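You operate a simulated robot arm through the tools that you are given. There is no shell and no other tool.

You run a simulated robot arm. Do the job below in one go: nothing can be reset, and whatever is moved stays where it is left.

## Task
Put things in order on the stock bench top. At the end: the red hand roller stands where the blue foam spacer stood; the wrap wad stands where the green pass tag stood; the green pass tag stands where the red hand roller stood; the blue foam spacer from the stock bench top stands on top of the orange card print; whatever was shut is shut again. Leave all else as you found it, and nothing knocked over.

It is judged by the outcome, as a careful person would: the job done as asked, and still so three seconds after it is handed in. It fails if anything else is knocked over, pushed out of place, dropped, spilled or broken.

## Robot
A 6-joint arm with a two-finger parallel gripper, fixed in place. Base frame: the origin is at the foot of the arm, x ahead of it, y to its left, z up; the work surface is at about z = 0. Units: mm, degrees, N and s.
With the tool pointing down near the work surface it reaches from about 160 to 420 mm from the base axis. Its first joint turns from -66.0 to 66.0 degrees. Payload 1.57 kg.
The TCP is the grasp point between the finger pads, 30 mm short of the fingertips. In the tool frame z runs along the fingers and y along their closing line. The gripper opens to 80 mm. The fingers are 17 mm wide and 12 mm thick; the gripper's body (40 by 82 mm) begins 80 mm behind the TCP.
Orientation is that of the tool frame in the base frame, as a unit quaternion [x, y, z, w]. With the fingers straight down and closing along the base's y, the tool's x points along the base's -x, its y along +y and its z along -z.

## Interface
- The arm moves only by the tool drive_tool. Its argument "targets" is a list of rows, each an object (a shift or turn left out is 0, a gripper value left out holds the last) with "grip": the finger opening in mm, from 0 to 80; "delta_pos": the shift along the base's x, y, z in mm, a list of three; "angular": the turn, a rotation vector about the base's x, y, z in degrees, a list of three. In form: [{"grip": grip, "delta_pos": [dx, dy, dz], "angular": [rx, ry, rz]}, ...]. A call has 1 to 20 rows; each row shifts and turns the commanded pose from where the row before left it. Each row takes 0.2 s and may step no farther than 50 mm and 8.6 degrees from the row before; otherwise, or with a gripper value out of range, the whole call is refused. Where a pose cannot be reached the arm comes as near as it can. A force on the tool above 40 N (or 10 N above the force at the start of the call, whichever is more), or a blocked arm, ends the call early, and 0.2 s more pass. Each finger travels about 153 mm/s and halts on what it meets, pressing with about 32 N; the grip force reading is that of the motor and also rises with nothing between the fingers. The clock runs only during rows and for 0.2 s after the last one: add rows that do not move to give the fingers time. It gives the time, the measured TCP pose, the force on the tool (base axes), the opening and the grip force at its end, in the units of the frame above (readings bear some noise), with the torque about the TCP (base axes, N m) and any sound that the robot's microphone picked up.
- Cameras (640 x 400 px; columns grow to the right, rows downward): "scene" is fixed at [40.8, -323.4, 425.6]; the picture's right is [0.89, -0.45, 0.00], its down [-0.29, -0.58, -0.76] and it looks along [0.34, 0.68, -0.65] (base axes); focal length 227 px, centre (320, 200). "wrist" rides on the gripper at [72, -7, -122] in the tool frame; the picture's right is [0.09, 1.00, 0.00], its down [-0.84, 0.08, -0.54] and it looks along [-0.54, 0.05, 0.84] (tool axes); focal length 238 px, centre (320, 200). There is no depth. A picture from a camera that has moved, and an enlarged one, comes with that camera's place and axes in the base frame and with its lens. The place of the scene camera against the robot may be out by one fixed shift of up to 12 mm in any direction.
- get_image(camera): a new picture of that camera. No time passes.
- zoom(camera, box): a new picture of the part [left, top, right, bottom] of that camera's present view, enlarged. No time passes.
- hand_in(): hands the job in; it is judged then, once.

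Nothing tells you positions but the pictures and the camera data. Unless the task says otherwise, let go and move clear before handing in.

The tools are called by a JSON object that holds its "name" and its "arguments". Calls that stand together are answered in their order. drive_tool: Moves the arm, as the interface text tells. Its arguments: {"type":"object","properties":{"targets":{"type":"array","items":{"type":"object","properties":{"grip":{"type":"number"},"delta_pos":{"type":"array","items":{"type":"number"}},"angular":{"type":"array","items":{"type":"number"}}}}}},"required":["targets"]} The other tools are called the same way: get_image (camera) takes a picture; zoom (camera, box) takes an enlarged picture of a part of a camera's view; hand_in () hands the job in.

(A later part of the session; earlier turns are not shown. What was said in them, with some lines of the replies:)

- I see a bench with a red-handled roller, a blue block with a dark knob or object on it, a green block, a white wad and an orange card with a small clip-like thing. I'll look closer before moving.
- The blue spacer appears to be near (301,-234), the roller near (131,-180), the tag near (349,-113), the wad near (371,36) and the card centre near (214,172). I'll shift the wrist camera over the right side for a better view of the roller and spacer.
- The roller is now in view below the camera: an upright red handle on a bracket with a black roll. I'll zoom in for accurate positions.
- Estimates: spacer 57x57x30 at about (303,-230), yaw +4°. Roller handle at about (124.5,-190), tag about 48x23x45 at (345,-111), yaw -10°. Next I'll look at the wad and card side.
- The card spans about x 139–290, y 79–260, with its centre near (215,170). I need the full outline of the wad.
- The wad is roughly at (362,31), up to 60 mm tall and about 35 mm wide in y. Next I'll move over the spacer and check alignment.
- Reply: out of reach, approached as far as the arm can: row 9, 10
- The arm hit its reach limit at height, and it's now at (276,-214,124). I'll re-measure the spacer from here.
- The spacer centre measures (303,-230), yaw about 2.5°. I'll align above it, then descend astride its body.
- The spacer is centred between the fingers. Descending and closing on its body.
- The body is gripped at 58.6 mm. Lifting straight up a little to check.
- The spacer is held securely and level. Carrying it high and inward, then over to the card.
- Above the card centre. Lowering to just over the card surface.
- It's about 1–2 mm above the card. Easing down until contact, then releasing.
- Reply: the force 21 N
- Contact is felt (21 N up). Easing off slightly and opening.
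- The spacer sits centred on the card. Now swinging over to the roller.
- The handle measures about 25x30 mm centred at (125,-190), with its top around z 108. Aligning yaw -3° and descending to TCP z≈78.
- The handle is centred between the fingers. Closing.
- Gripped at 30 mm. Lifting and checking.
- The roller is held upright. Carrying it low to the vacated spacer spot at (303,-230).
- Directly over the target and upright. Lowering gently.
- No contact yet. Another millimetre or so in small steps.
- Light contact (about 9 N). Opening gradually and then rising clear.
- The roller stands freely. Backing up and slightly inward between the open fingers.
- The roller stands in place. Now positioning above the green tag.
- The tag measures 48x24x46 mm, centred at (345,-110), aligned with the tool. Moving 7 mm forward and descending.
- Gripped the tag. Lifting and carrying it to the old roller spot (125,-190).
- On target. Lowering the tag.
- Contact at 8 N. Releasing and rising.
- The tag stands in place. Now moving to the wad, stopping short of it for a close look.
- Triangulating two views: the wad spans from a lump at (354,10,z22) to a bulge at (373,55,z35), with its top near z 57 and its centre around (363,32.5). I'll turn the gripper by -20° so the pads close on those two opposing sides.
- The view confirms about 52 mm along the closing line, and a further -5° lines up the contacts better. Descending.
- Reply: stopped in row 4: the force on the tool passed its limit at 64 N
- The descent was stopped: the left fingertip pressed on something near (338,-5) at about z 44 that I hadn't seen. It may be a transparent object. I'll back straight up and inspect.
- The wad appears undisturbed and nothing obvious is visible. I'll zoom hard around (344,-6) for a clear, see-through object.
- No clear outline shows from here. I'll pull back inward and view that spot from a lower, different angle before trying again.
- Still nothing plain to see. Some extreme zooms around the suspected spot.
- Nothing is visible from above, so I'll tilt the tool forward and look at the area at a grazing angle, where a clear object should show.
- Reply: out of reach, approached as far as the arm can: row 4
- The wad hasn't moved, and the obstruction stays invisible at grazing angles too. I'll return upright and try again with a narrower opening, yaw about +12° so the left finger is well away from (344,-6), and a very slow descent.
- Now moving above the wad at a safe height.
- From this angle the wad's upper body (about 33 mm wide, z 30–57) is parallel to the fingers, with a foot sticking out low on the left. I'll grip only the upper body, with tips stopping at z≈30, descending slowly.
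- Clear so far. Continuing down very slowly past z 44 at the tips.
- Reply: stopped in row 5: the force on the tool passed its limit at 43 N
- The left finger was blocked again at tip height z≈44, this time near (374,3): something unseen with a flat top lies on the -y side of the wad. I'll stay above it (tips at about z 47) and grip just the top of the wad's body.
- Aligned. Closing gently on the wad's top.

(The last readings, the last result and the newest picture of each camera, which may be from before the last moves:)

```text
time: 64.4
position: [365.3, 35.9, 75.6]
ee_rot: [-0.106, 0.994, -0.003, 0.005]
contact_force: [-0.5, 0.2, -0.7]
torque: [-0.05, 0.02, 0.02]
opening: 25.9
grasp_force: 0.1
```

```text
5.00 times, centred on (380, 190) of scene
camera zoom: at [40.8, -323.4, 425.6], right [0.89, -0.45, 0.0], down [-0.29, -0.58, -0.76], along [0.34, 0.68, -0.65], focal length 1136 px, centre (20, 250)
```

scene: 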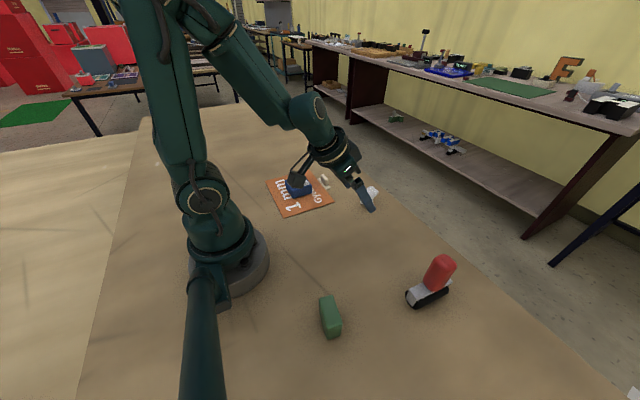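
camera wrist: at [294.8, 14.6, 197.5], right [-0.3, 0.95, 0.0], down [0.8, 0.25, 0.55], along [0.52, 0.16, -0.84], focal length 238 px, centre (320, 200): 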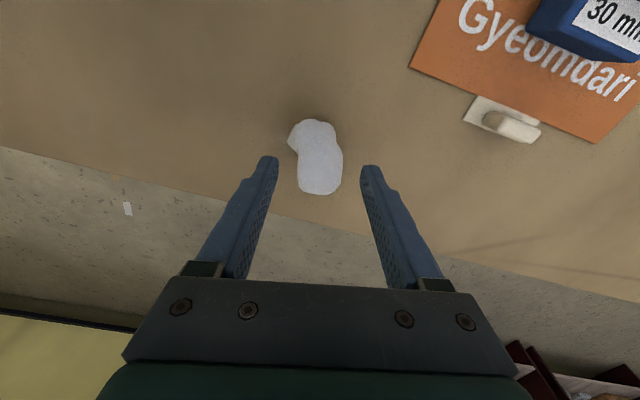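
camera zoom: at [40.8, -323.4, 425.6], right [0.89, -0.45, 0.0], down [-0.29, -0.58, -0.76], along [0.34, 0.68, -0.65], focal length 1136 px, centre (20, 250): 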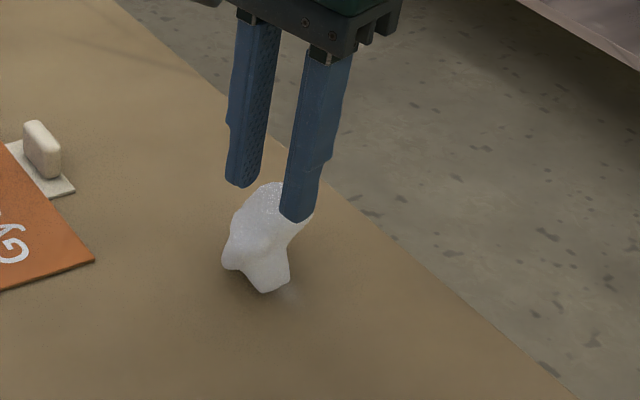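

The fingers met nothing at this height, so the wad's body is lower than its silhouette suggested. I'll rise, turn to about yaw +65° so that neither finger is on the blocked side, and look from that new angle.

{"name": "drive_tool", "arguments": {"targets": [{"grip": 40}, {"grip": 56, "delta_pos": [0, 0, 10]}, {"delta_pos": [0, 0, 15]}, {"delta_pos": [0, 0, 15]}, {"angular": [0, 0, 8]}, {"angular": [0, 0, 8]}, {"angular": [0, 0, 8]}, {"angular": [0, 0, 8]}, {"angular": [0, 0, 8]}, {"angular": [0, 0, 8]}, {"angular": [0, 0, 5]}, {"delta_pos": [-2, -3, 0]}, {"delta_pos": [0, 0, 0]}]}}

{"name": "get_image", "arguments": {"camera": "wrist"}}

{"name": "zoom", "arguments": {"camera": "wrist", "box": [230, 80, 410, 230]}}

{"name": "zoom", "arguments": {"camera": "scene", "box": [330, 130, 430, 230]}}

```text
time: 67.2
position: [363.8, 32.7, 117.9]
ee_rot: [-0.539, 0.842, 0.0, 0.005]
contact_force: [0.3, -0.5, 0.4]
torque: [-0.01, 0.01, -0.01]
opening: 56.2
grasp_force: 0.0
```

```text
taken
camera wrist: at [337.9, -36.0, 236.7], right [-0.94, 0.33, -0.01], down [0.28, 0.79, 0.55], along [0.19, 0.52, -0.84], focal length 238 px, centre (320, 200)
```

wrist: 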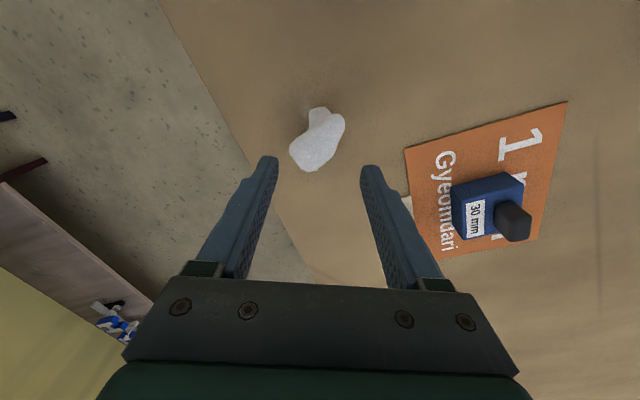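

```text
2.67 times, centred on (320, 155) of wrist
camera zoom: at [337.9, -36.0, 236.7], right [-0.94, 0.33, -0.01], down [0.28, 0.79, 0.55], along [0.19, 0.52, -0.84], focal length 636 px, centre (320, 320)
```

zoom: 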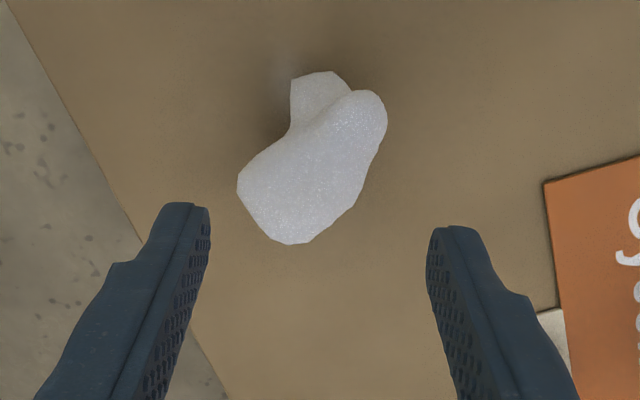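

```text
4.00 times, centred on (380, 180) of scene
camera zoom: at [40.8, -323.4, 425.6], right [0.89, -0.45, 0.0], down [-0.29, -0.58, -0.76], along [0.34, 0.68, -0.65], focal length 909 px, centre (80, 280)
```

zoom: 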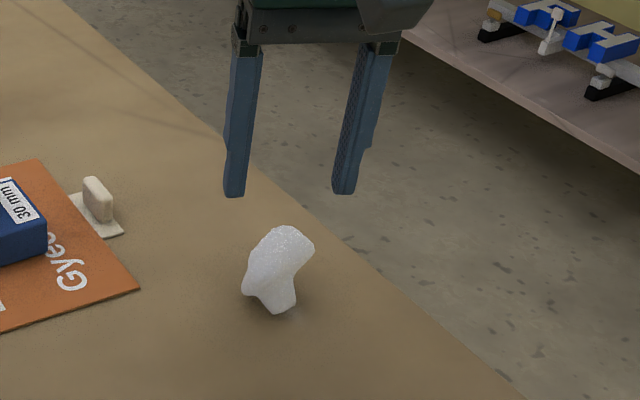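

A new viewpoint: B-bulge near (337,28,z20), head near (386,27,z40), foot toward -y. There's a faint whitish spot on the bench near (365,4), which I'll zoom on.

{"name": "zoom", "arguments": {"camera": "wrist", "box": [280, 70, 340, 120]}}

{"name": "zoom", "arguments": {"camera": "wrist", "box": [240, 20, 380, 120]}}

```text
8.00 times, centred on (310, 95) of wrist
camera zoom: at [337.9, -36.0, 236.7], right [-0.94, 0.33, -0.01], down [0.28, 0.79, 0.55], along [0.19, 0.52, -0.84], focal length 1907 px, centre (400, 1040)
```

zoom: 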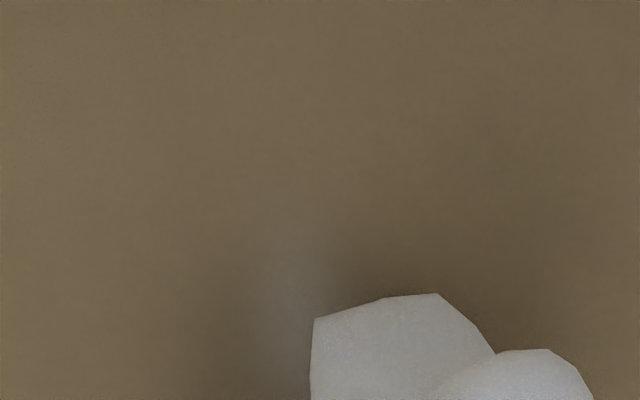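

```text
4.00 times, centred on (310, 70) of wrist
camera zoom: at [337.9, -36.0, 236.7], right [-0.94, 0.33, -0.01], down [0.28, 0.79, 0.55], along [0.19, 0.52, -0.84], focal length 953 px, centre (360, 720)
```

zoom: 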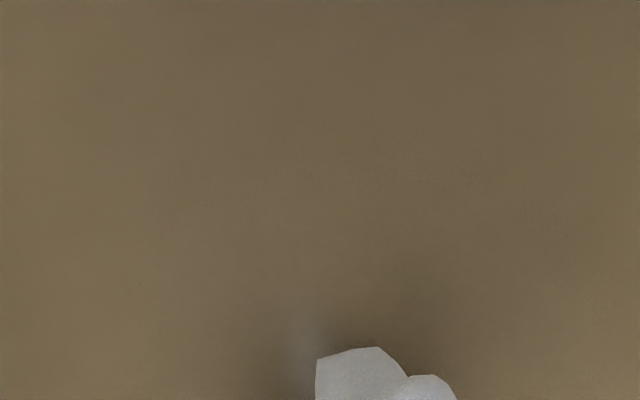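

No object is visible there, only light bouncing off the wad's foot, so I'll treat the -y side as blocked. A grip at yaw ~55° centred at (368,36) should meet flush faces at z≈35–40 with both fingers away from it. Aligning now.

{"name": "drive_tool", "arguments": {"targets": [{"delta_pos": [2, 1.5, 0], "angular": [0, 0, -5], "grip": 54}, {"delta_pos": [2.2, 1.8, 0], "angular": [0, 0, -5]}, {"delta_pos": [0, 0, -10]}, {"delta_pos": [0, 0, -10]}, {"delta_pos": [0, 0, -8]}, {"delta_pos": [0, 0, -6]}, {"delta_pos": [0, 0, 0]}]}}

{"name": "get_image", "arguments": {"camera": "wrist"}}

{"name": "zoom", "arguments": {"camera": "wrist", "box": [240, 90, 400, 220]}}

{"name": "zoom", "arguments": {"camera": "scene", "box": [330, 130, 430, 230]}}

```text
time: 68.8
position: [366.1, 37.0, 82.5]
ee_rot: [-0.463, 0.886, -0.002, 0.006]
contact_force: [0.3, -0.4, 0.0]
torque: [0.01, 0.03, 0.04]
opening: 53.8
grasp_force: 0.0
```

```text
taken
camera wrist: at [330.7, -26.9, 202.7], right [-0.87, 0.49, -0.01], down [0.41, 0.73, 0.55], along [0.28, 0.47, -0.84], focal length 238 px, centre (320, 200)
```

wrist: 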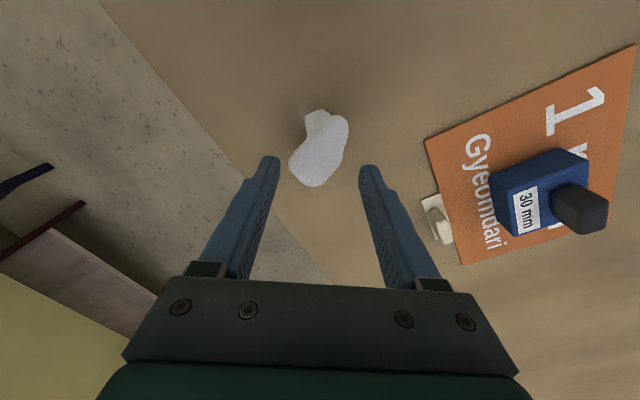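

```text
3.08 times, centred on (320, 155) of wrist
camera zoom: at [330.7, -26.9, 202.7], right [-0.87, 0.49, -0.01], down [0.41, 0.73, 0.55], along [0.28, 0.47, -0.84], focal length 733 px, centre (320, 338)
```

zoom: 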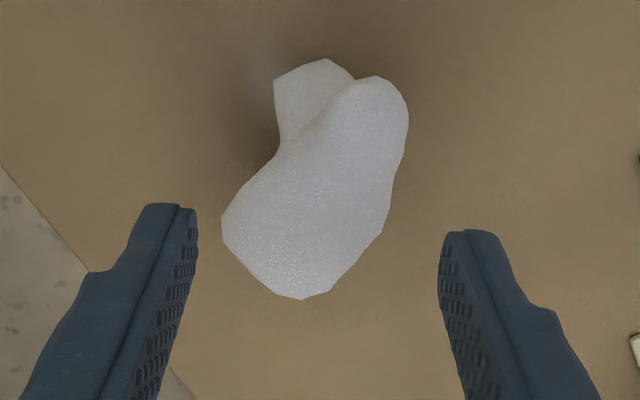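

```text
4.00 times, centred on (380, 180) of scene
camera zoom: at [40.8, -323.4, 425.6], right [0.89, -0.45, 0.0], down [-0.29, -0.58, -0.76], along [0.34, 0.68, -0.65], focal length 909 px, centre (80, 280)
```

zoom: 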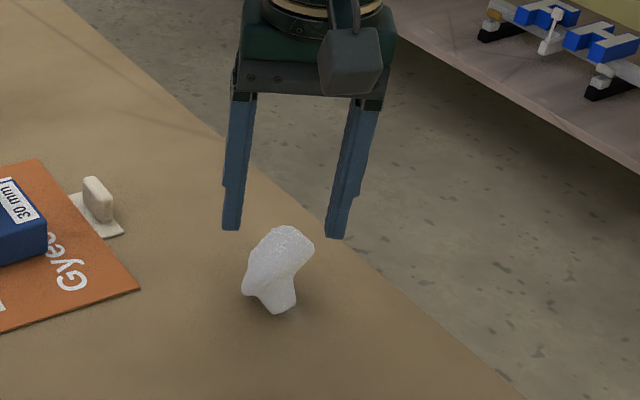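

Well centred. Creeping down past the z 44 level.

{"name": "drive_tool", "arguments": {"targets": [{"delta_pos": [0, 0, -2]}, {"delta_pos": [0, 0, -2]}, {"delta_pos": [0, 0, -1.2]}, {"delta_pos": [0, 0, -1.2]}, {"delta_pos": [0, 0, -1.2]}, {"delta_pos": [0, 0, -1.2]}, {"delta_pos": [0, 0, -1.2]}, {"delta_pos": [0, 0, -1.2]}, {"delta_pos": [0, 0, -1.2]}, {"delta_pos": [0, 0, 0]}]}}

```text
time: 70.6
position: [368.5, 35.5, 75.7]
ee_rot: [-0.462, 0.887, -0.001, 0.008]
contact_force: [-2.2, -0.3, 9.6]
torque: [0.12, 0.33, 0.08]
opening: 55.3
grasp_force: 0.9
stopped in row 8: the force on the tool passed its limit at 44 N (the readings are from after the stop); the commanded pose is now the measured one
```

Blocked again at the same level (tip z≈44), this time by the right finger near (340,49). So an unseen flat-topped thing surrounds the wad, like a clear cover about 65 mm across centred near (358,25). I'll rise and try straddling it fully open at yaw 0 to learn its extent.

{"name": "drive_tool", "arguments": {"targets": [{"delta_pos": [0, 0, 5]}, {"delta_pos": [0, 0, 12]}, {"delta_pos": [0, 0, 10]}, {"angular": [0, 0, -8], "grip": 70}, {"angular": [0, 0, -8], "grip": 80}, {"angular": [0, 0, -8]}, {"angular": [0, 0, -8]}, {"angular": [0, 0, -8]}, {"angular": [0, 0, -8]}, {"angular": [0, 0, -7], "delta_pos": [-5, -4, 0]}, {"delta_pos": [-4, -4, 0]}, {"delta_pos": [0, 0, 0]}]}}

{"name": "get_image", "arguments": {"camera": "wrist"}}

{"name": "zoom", "arguments": {"camera": "wrist", "box": [240, 90, 400, 220]}}

{"name": "zoom", "arguments": {"camera": "scene", "box": [340, 160, 420, 230]}}

```text
time: 73.2
position: [359.7, 26.9, 101.2]
ee_rot: [-0.001, 1.0, -0.004, 0.006]
contact_force: [0.3, -0.3, 0.8]
torque: [-0.03, 0.0, 0.02]
opening: 80.3
grasp_force: 0.0
```

```text
taken
camera wrist: at [285.9, 22.0, 221.2], right [-0.09, 1.0, -0.01], down [0.83, 0.08, 0.55], along [0.55, 0.04, -0.83], focal length 238 px, centre (320, 200)
```

wrist: 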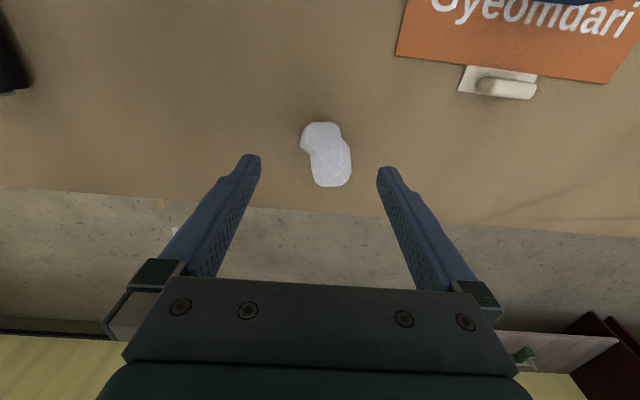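

```text
3.08 times, centred on (320, 155) of wrist
camera zoom: at [285.9, 22.0, 221.2], right [-0.09, 1.0, -0.01], down [0.83, 0.08, 0.55], along [0.55, 0.04, -0.83], focal length 733 px, centre (320, 338)
```

zoom: 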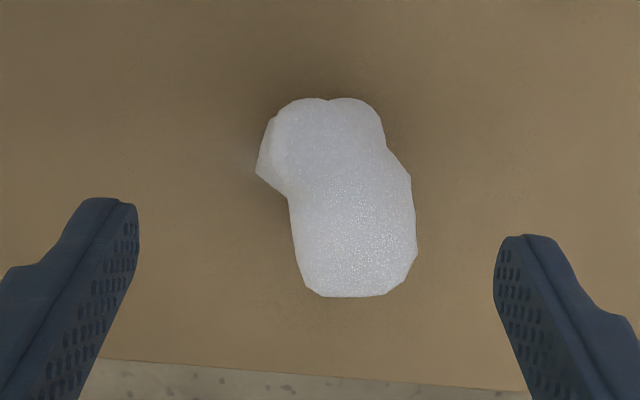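

```text
5.71 times, centred on (380, 195) of scene
camera zoom: at [40.8, -323.4, 425.6], right [0.89, -0.45, 0.0], down [-0.29, -0.58, -0.76], along [0.34, 0.68, -0.65], focal length 1298 px, centre (-23, 229)
```

zoom: 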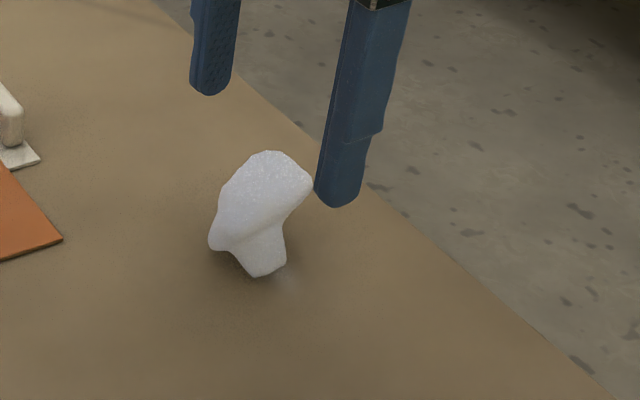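

The wad hasn't moved. Levelling the small tool tilt, then creeping down fully open.

{"name": "drive_tool", "arguments": {"targets": [{"angular": [0.46, 0.69, 0]}, {"delta_pos": [0, 0, -10]}, {"delta_pos": [0, 0, -10]}, {"delta_pos": [0, 0, -2]}, {"delta_pos": [0, 0, -1.2]}, {"delta_pos": [0, 0, -1.2]}, {"delta_pos": [0, 0, -1.2]}, {"delta_pos": [0, 0, -1.2]}, {"delta_pos": [0, 0, -1.2]}, {"delta_pos": [0, 0, -1.2]}, {"delta_pos": [0, 0, -1.2]}, {"delta_pos": [0, 0, -1.2]}, {"delta_pos": [0, 0, -1.2]}, {"delta_pos": [0, 0, 0]}]}}

```text
time: 76.2
position: [358.7, 28.0, 67.9]
ee_rot: [-0.002, 1.0, -0.001, -0.001]
contact_force: [-0.4, 0.7, -0.6]
torque: [0.05, 0.0, 0.01]
opening: 79.5
grasp_force: 0.0
```

Both fingers passed below z 44 with no contact, so it fits within the 80 mm span here. Continuing down carefully.

{"name": "drive_tool", "arguments": {"targets": [{"delta_pos": [0, 0, -2]}, {"delta_pos": [0, 0, -2]}, {"delta_pos": [0, 0, -2]}, {"delta_pos": [0, 0, -2]}, {"delta_pos": [0, 0, -2]}, {"delta_pos": [0, 0, -2]}, {"delta_pos": [0, 0, -2]}, {"delta_pos": [0, 0, -2]}, {"delta_pos": [0, 0, -2]}, {"delta_pos": [0, 0, -2]}, {"delta_pos": [0, 0, -2]}, {"delta_pos": [0, 0, -2]}, {"delta_pos": [0, 0, 0]}]}}

{"name": "get_image", "arguments": {"camera": "wrist"}}

{"name": "zoom", "arguments": {"camera": "scene", "box": [340, 160, 420, 230]}}

```text
time: 79.0
position: [359.5, 28.5, 43.5]
ee_rot: [-0.001, 1.0, -0.001, -0.001]
contact_force: [0.0, -0.3, -0.2]
torque: [0.01, 0.0, 0.0]
opening: 80.2
grasp_force: 0.0
```

```text
taken
camera wrist: at [287.6, 21.1, 165.2], right [-0.1, 1.0, 0.0], down [0.84, 0.08, 0.54], along [0.54, 0.05, -0.84], focal length 238 px, centre (320, 200)
```

wrist: 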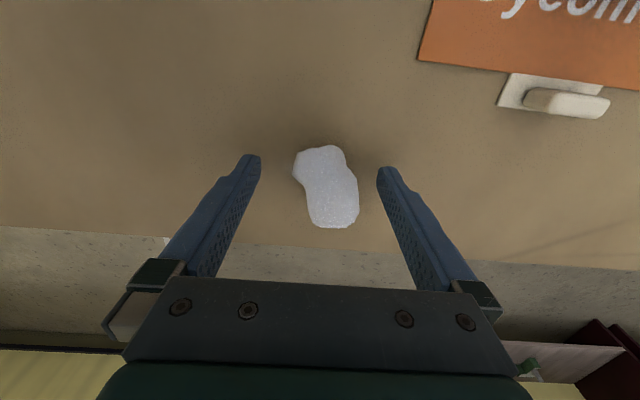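

```text
5.71 times, centred on (380, 195) of scene
camera zoom: at [40.8, -323.4, 425.6], right [0.89, -0.45, 0.0], down [-0.29, -0.58, -0.76], along [0.34, 0.68, -0.65], focal length 1298 px, centre (-23, 229)
```

zoom: 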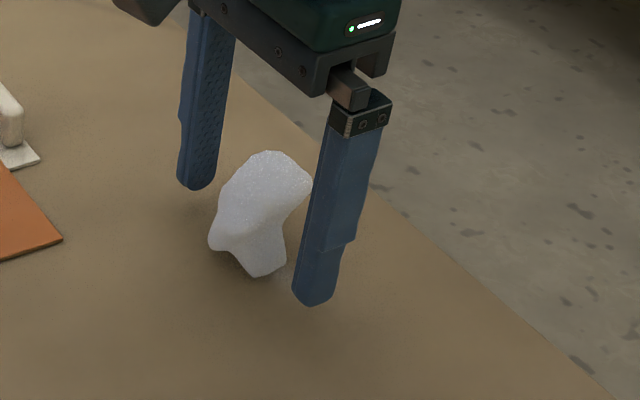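

Straddling down to tip z≈14 with no contact. Now closing in tiny steps to feel where something begins.

{"name": "drive_tool", "arguments": {"targets": [{"grip": 77}, {"grip": 75}, {"grip": 75}]}}

{"name": "drive_tool", "arguments": {"targets": [{"grip": 73}, {"grip": 71}, {"grip": 71}]}}

```text
time: 79.8
position: [359.6, 27.8, 44.5]
ee_rot: [-0.002, 1.0, 0.0, 0.0]
contact_force: [0.0, -0.2, 0.3]
torque: [0.01, 0.0, 0.04]
opening: 75.2
grasp_force: 0.1
```

```text
time: 80.6
position: [358.4, 28.4, 44.0]
ee_rot: [-0.002, 1.0, -0.002, -0.001]
contact_force: [-0.2, -0.2, -0.5]
torque: [-0.01, 0.02, -0.03]
opening: 71.1
grasp_force: 0.0
```

{"name": "drive_tool", "arguments": {"targets": [{"grip": 69}, {"grip": 67.5}, {"grip": 67.5}]}}

{"name": "drive_tool", "arguments": {"targets": [{"grip": 66}, {"grip": 64.5}, {"grip": 64.5}]}}

```text
time: 81.4
position: [359.8, 28.0, 43.5]
ee_rot: [-0.001, 1.0, 0.0, -0.001]
contact_force: [-0.3, -0.5, 0.9]
torque: [0.04, 0.0, -0.02]
opening: 67.5
grasp_force: 0.1
```

```text
time: 82.2
position: [359.3, 28.0, 44.8]
ee_rot: [-0.001, 1.0, -0.001, -0.001]
contact_force: [0.0, -0.6, 0.0]
torque: [0.02, -0.02, -0.01]
opening: 64.8
grasp_force: 0.0
```

Still free at 64.8 mm. Continuing.

{"name": "drive_tool", "arguments": {"targets": [{"grip": 63}, {"grip": 61.5}, {"grip": 61.5}]}}

{"name": "drive_tool", "arguments": {"targets": [{"grip": 60}, {"grip": 58.5}, {"grip": 58.5}]}}

{"name": "drive_tool", "arguments": {"targets": [{"grip": 57}, {"grip": 55.5}, {"grip": 55.5}]}}

```text
time: 83.0
position: [359.2, 27.8, 45.1]
ee_rot: [-0.002, 1.0, -0.001, -0.001]
contact_force: [-0.3, -0.1, -0.4]
torque: [0.02, 0.0, -0.02]
opening: 61.7
grasp_force: 0.3
```

```text
time: 83.8
position: [359.4, 27.8, 43.1]
ee_rot: [-0.002, 1.0, 0.0, -0.001]
contact_force: [-0.2, 1.1, 1.3]
torque: [0.0, 0.02, -0.02]
opening: 58.5
grasp_force: 0.1
```

```text
time: 84.6
position: [358.9, 27.4, 45.4]
ee_rot: [-0.002, 1.0, -0.001, -0.001]
contact_force: [0.4, -0.3, -0.1]
torque: [0.0, -0.04, 0.02]
opening: 56.7
grasp_force: 32.4
```

The fingers have met something at 56.7 mm (y≈-1 to 56), wider than the visible wad on its -y side. It's symmetric between the fingers with no side push. I'll firm the grip and lift a few millimetres to see what comes up.

{"name": "drive_tool", "arguments": {"targets": [{"grip": 50}, {"grip": 45}, {"grip": 45}, {"delta_pos": [0, 0, 3]}, {"delta_pos": [0, 0, 4]}, {"delta_pos": [0, 0, 5]}, {"delta_pos": [0, 0, 0]}]}}

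{"name": "get_image", "arguments": {"camera": "wrist"}}

{"name": "zoom", "arguments": {"camera": "scene", "box": [340, 160, 420, 230]}}

```text
time: 86.2
position: [360.2, 27.4, 55.8]
ee_rot: [-0.002, 1.0, -0.001, 0.0]
contact_force: [-0.2, -0.7, -0.2]
torque: [-0.01, 0.0, 0.02]
opening: 56.4
grasp_force: 32.0
```

```text
taken
camera wrist: at [287.4, 21.5, 177.7], right [-0.1, 1.0, 0.0], down [0.84, 0.08, 0.54], along [0.54, 0.05, -0.84], focal length 238 px, centre (320, 200)
```

wrist: 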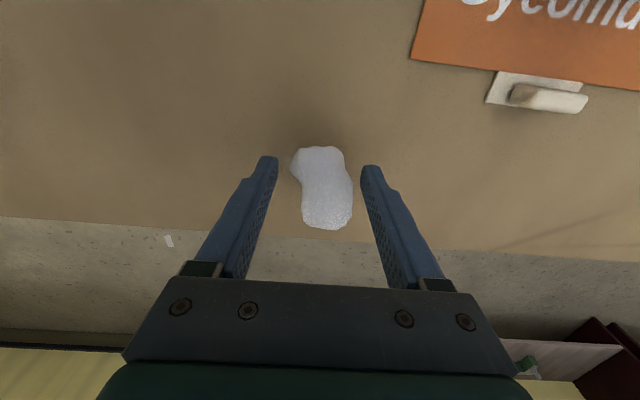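

```text
5.71 times, centred on (380, 195) of scene
camera zoom: at [40.8, -323.4, 425.6], right [0.89, -0.45, 0.0], down [-0.29, -0.58, -0.76], along [0.34, 0.68, -0.65], focal length 1298 px, centre (-23, 229)
```

zoom: 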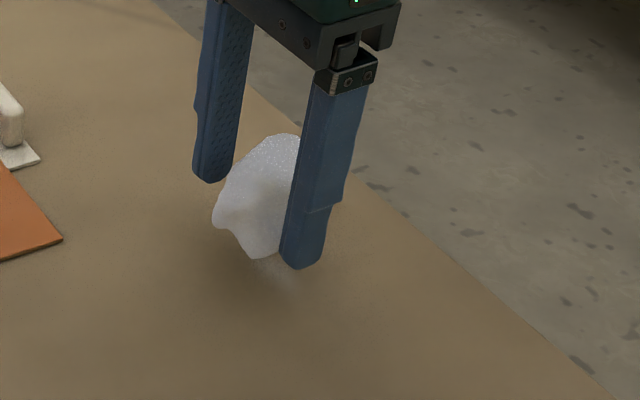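

The wad itself came up with the fingers. It has an unseen clear envelope about 57 mm wide, so it was the wad all along. I'll raise it a bit more and carry it to the tag's old spot, shifting (-16,-139.5).

{"name": "drive_tool", "arguments": {"targets": [{"delta_pos": [0, 0, 10]}, {"delta_pos": [0, 0, 15]}, {"delta_pos": [-1.6, -14, 0]}, {"delta_pos": [-1.6, -14, 0]}, {"delta_pos": [-1.6, -14, 0]}, {"delta_pos": [-1.6, -14, 0]}, {"delta_pos": [-1.6, -14, 0]}, {"delta_pos": [-1.6, -14, 0]}, {"delta_pos": [-1.6, -14, 0]}, {"delta_pos": [-1.6, -14, 0]}, {"delta_pos": [-1.6, -14, 0]}, {"delta_pos": [-1.6, -13.5, 0]}, {"delta_pos": [0, 0, 0]}]}}

{"name": "get_image", "arguments": {"camera": "wrist"}}

{"name": "get_image", "arguments": {"camera": "scene"}}

```text
time: 89.0
position: [344.0, -110.8, 81.3]
ee_rot: [-0.002, 1.0, -0.001, -0.001]
contact_force: [0.4, 0.4, -0.6]
torque: [-0.03, -0.01, 0.0]
opening: 56.8
grasp_force: 31.8
```

```text
taken
camera wrist: at [271.7, -118.1, 202.6], right [-0.1, 1.0, 0.0], down [0.84, 0.08, 0.54], along [0.54, 0.05, -0.84], focal length 238 px, centre (320, 200)
```

wrist: 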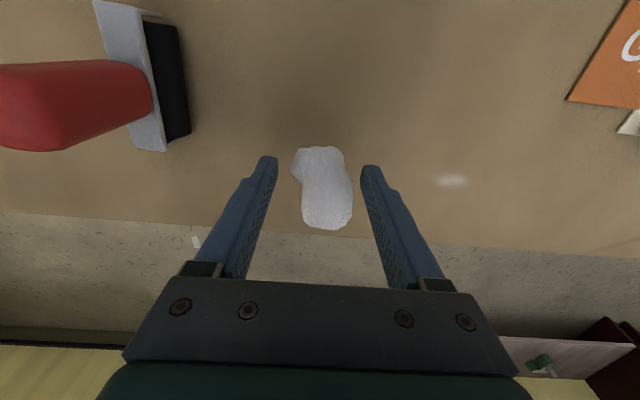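

```text
taken
```

scene: 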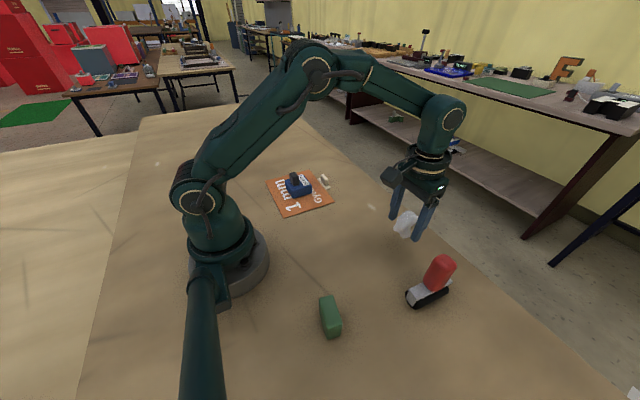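

In position over the tag's old spot. Lowering.

{"name": "drive_tool", "arguments": {"targets": [{"delta_pos": [0, 0, -12]}, {"delta_pos": [0, 0, -12]}, {"delta_pos": [0, 0, -8]}, {"delta_pos": [0, 0, -2.5]}, {"delta_pos": [0, 0, 0]}]}}

{"name": "drive_tool", "arguments": {"targets": [{"delta_pos": [0, 0, -0.7]}, {"delta_pos": [0, 0, 0]}]}}

```text
time: 90.2
position: [342.4, -112.0, 47.4]
ee_rot: [-0.002, 1.0, 0.0, 0.0]
contact_force: [-0.6, -0.3, -0.6]
torque: [0.02, -0.01, 0.02]
opening: 56.8
grasp_force: 32.0
```

```text
time: 90.8
position: [343.1, -112.5, 46.5]
ee_rot: [-0.001, 1.0, 0.0, -0.001]
contact_force: [-1.0, 0.2, -0.9]
torque: [0.01, 0.02, -0.02]
opening: 57.1
grasp_force: 32.2
```

{"name": "drive_tool", "arguments": {"targets": [{"delta_pos": [0, 0, -0.8]}, {"delta_pos": [0, 0, 0]}]}}

{"name": "drive_tool", "arguments": {"targets": [{"delta_pos": [0, 0, -0.6]}, {"delta_pos": [0, 0, 0]}]}}

```text
time: 91.4
position: [343.8, -111.5, 45.4]
ee_rot: [-0.002, 1.0, -0.001, -0.001]
contact_force: [-0.5, -0.2, -0.6]
torque: [0.01, 0.04, -0.02]
opening: 56.9
grasp_force: 32.1
```

```text
time: 92.0
position: [342.8, -112.4, 44.8]
ee_rot: [-0.002, 1.0, 0.0, -0.001]
contact_force: [0.2, 0.1, -0.3]
torque: [0.0, 0.01, -0.01]
opening: 56.8
grasp_force: 32.1
```

{"name": "drive_tool", "arguments": {"targets": [{"delta_pos": [0, 0, -0.5]}, {"delta_pos": [0, 0, 0]}]}}

{"name": "zoom", "arguments": {"camera": "scene", "box": [370, 190, 450, 260]}}

```text
time: 92.6
position: [343.1, -111.8, 43.8]
ee_rot: [-0.001, 1.0, -0.001, -0.001]
contact_force: [0.6, 0.2, -0.4]
torque: [-0.02, 0.02, 0.02]
opening: 56.7
grasp_force: 32.4
```

```text
5.71 times, centred on (410, 225) of scene
camera zoom: at [40.8, -323.4, 425.6], right [0.89, -0.45, 0.0], down [-0.29, -0.58, -0.76], along [0.34, 0.68, -0.65], focal length 1298 px, centre (-194, 57)
```

zoom: 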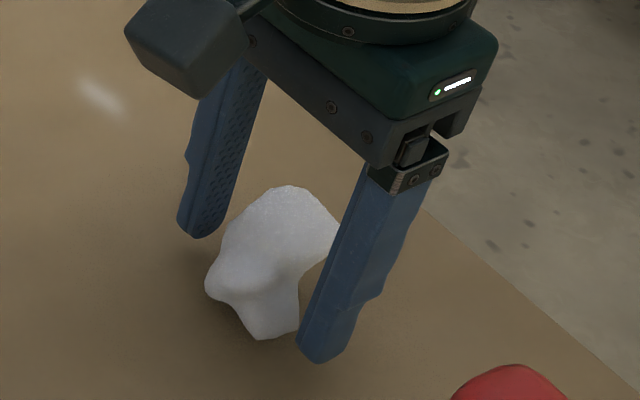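

{"name": "drive_tool", "arguments": {"targets": [{"delta_pos": [0, 0, -0.5]}, {"delta_pos": [0, 0, 0]}]}}

```text
time: 93.2
position: [343.4, -111.6, 45.6]
ee_rot: [-0.002, 1.0, -0.001, 0.0]
contact_force: [-1.8, -0.3, 6.0]
torque: [0.12, 0.08, 0.04]
opening: 56.6
grasp_force: 32.4
```

Light contact (6 N) with the bench. Releasing gradually and rising straight up.

{"name": "drive_tool", "arguments": {"targets": [{"grip": 60}, {"grip": 66}, {"grip": 74}, {"grip": 80}, {"grip": 80}, {"delta_pos": [0, 0, 10]}, {"delta_pos": [0, 0, 15]}, {"delta_pos": [0, 0, 20]}, {"delta_pos": [-10, 0, 25]}, {"delta_pos": [-20, 0, 25]}, {"delta_pos": [-30, 10, 20]}, {"delta_pos": [-30, 20, 20]}, {"delta_pos": [0, 0, 0]}]}}

{"name": "get_image", "arguments": {"camera": "wrist"}}

{"name": "get_image", "arguments": {"camera": "scene"}}

{"name": "zoom", "arguments": {"camera": "scene", "box": [260, 160, 480, 340]}}

```text
time: 96.0
position: [254.9, -80.9, 177.7]
ee_rot: [-0.002, 1.0, -0.001, 0.0]
contact_force: [-0.8, -1.2, -0.4]
torque: [-0.02, -0.03, -0.01]
opening: 80.0
grasp_force: 0.0
```

```text
taken
camera wrist: at [182.1, -87.5, 299.2], right [-0.09, 1.0, 0.0], down [0.84, 0.08, 0.54], along [0.54, 0.05, -0.84], focal length 238 px, centre (320, 200)
```

wrist: 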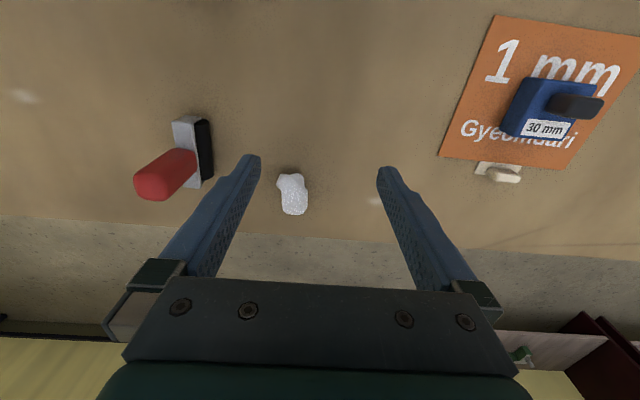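

```text
taken
```

scene: 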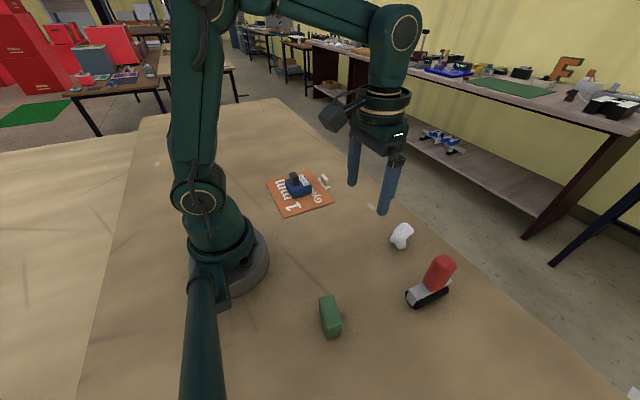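

```text
2.22 times, centred on (370, 250) of scene
camera zoom: at [40.8, -323.3, 425.6], right [0.89, -0.45, 0.0], down [-0.29, -0.58, -0.76], along [0.34, 0.68, -0.65], focal length 505 px, centre (209, 89)
```

zoom: 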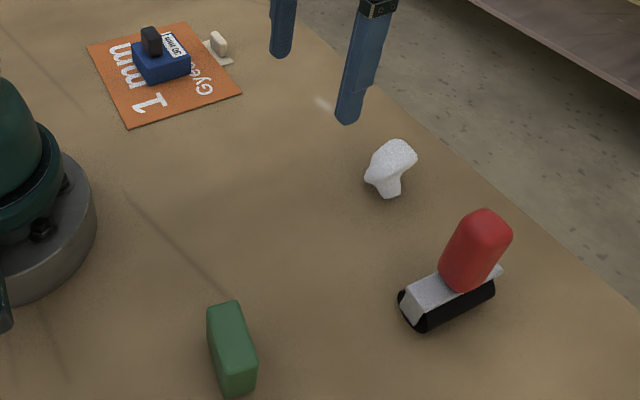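

All four are placed: spacer on the card, roller at the spacer's spot, tag at the roller's spot, and wad upright at the tag's spot. The arm is empty and clear, nothing had been opened, and nothing else was moved, so I'm handing in.

{"name": "hand_in", "arguments": {}}

```text
The job is handed in.
```

The job is handed in: all four items are where you asked, and the last pictures show everything standing upright. The result of the judging has not come back to me.

| Item | Now stands | Approx. position (x, y in mm) |
|---|---|---|
| Blue foam spacer | centred on the orange card print | (215, 170) |
| Red hand roller | where the spacer stood | (303, -230) |
| Green pass tag | where the roller stood | (125, -190) |
| Wrap wad | where the green tag stood | (344, -111) |

- **Wad:** It is solid over a wider area than the pictures show, about 57 mm across and 44 mm high. My first three tries to grip it pressed a fingertip on its top, the hardest at about 64 N. It did not shift, and it looks the same shape as at the start.
- **Wad position:** Because its solid shape doesn't match what is visible, I aimed between the two centres. It should be within about 5 mm of the tag's old spot either way.
- **Shut things:** I found nothing on the bench that was shut, so there was nothing to close again.
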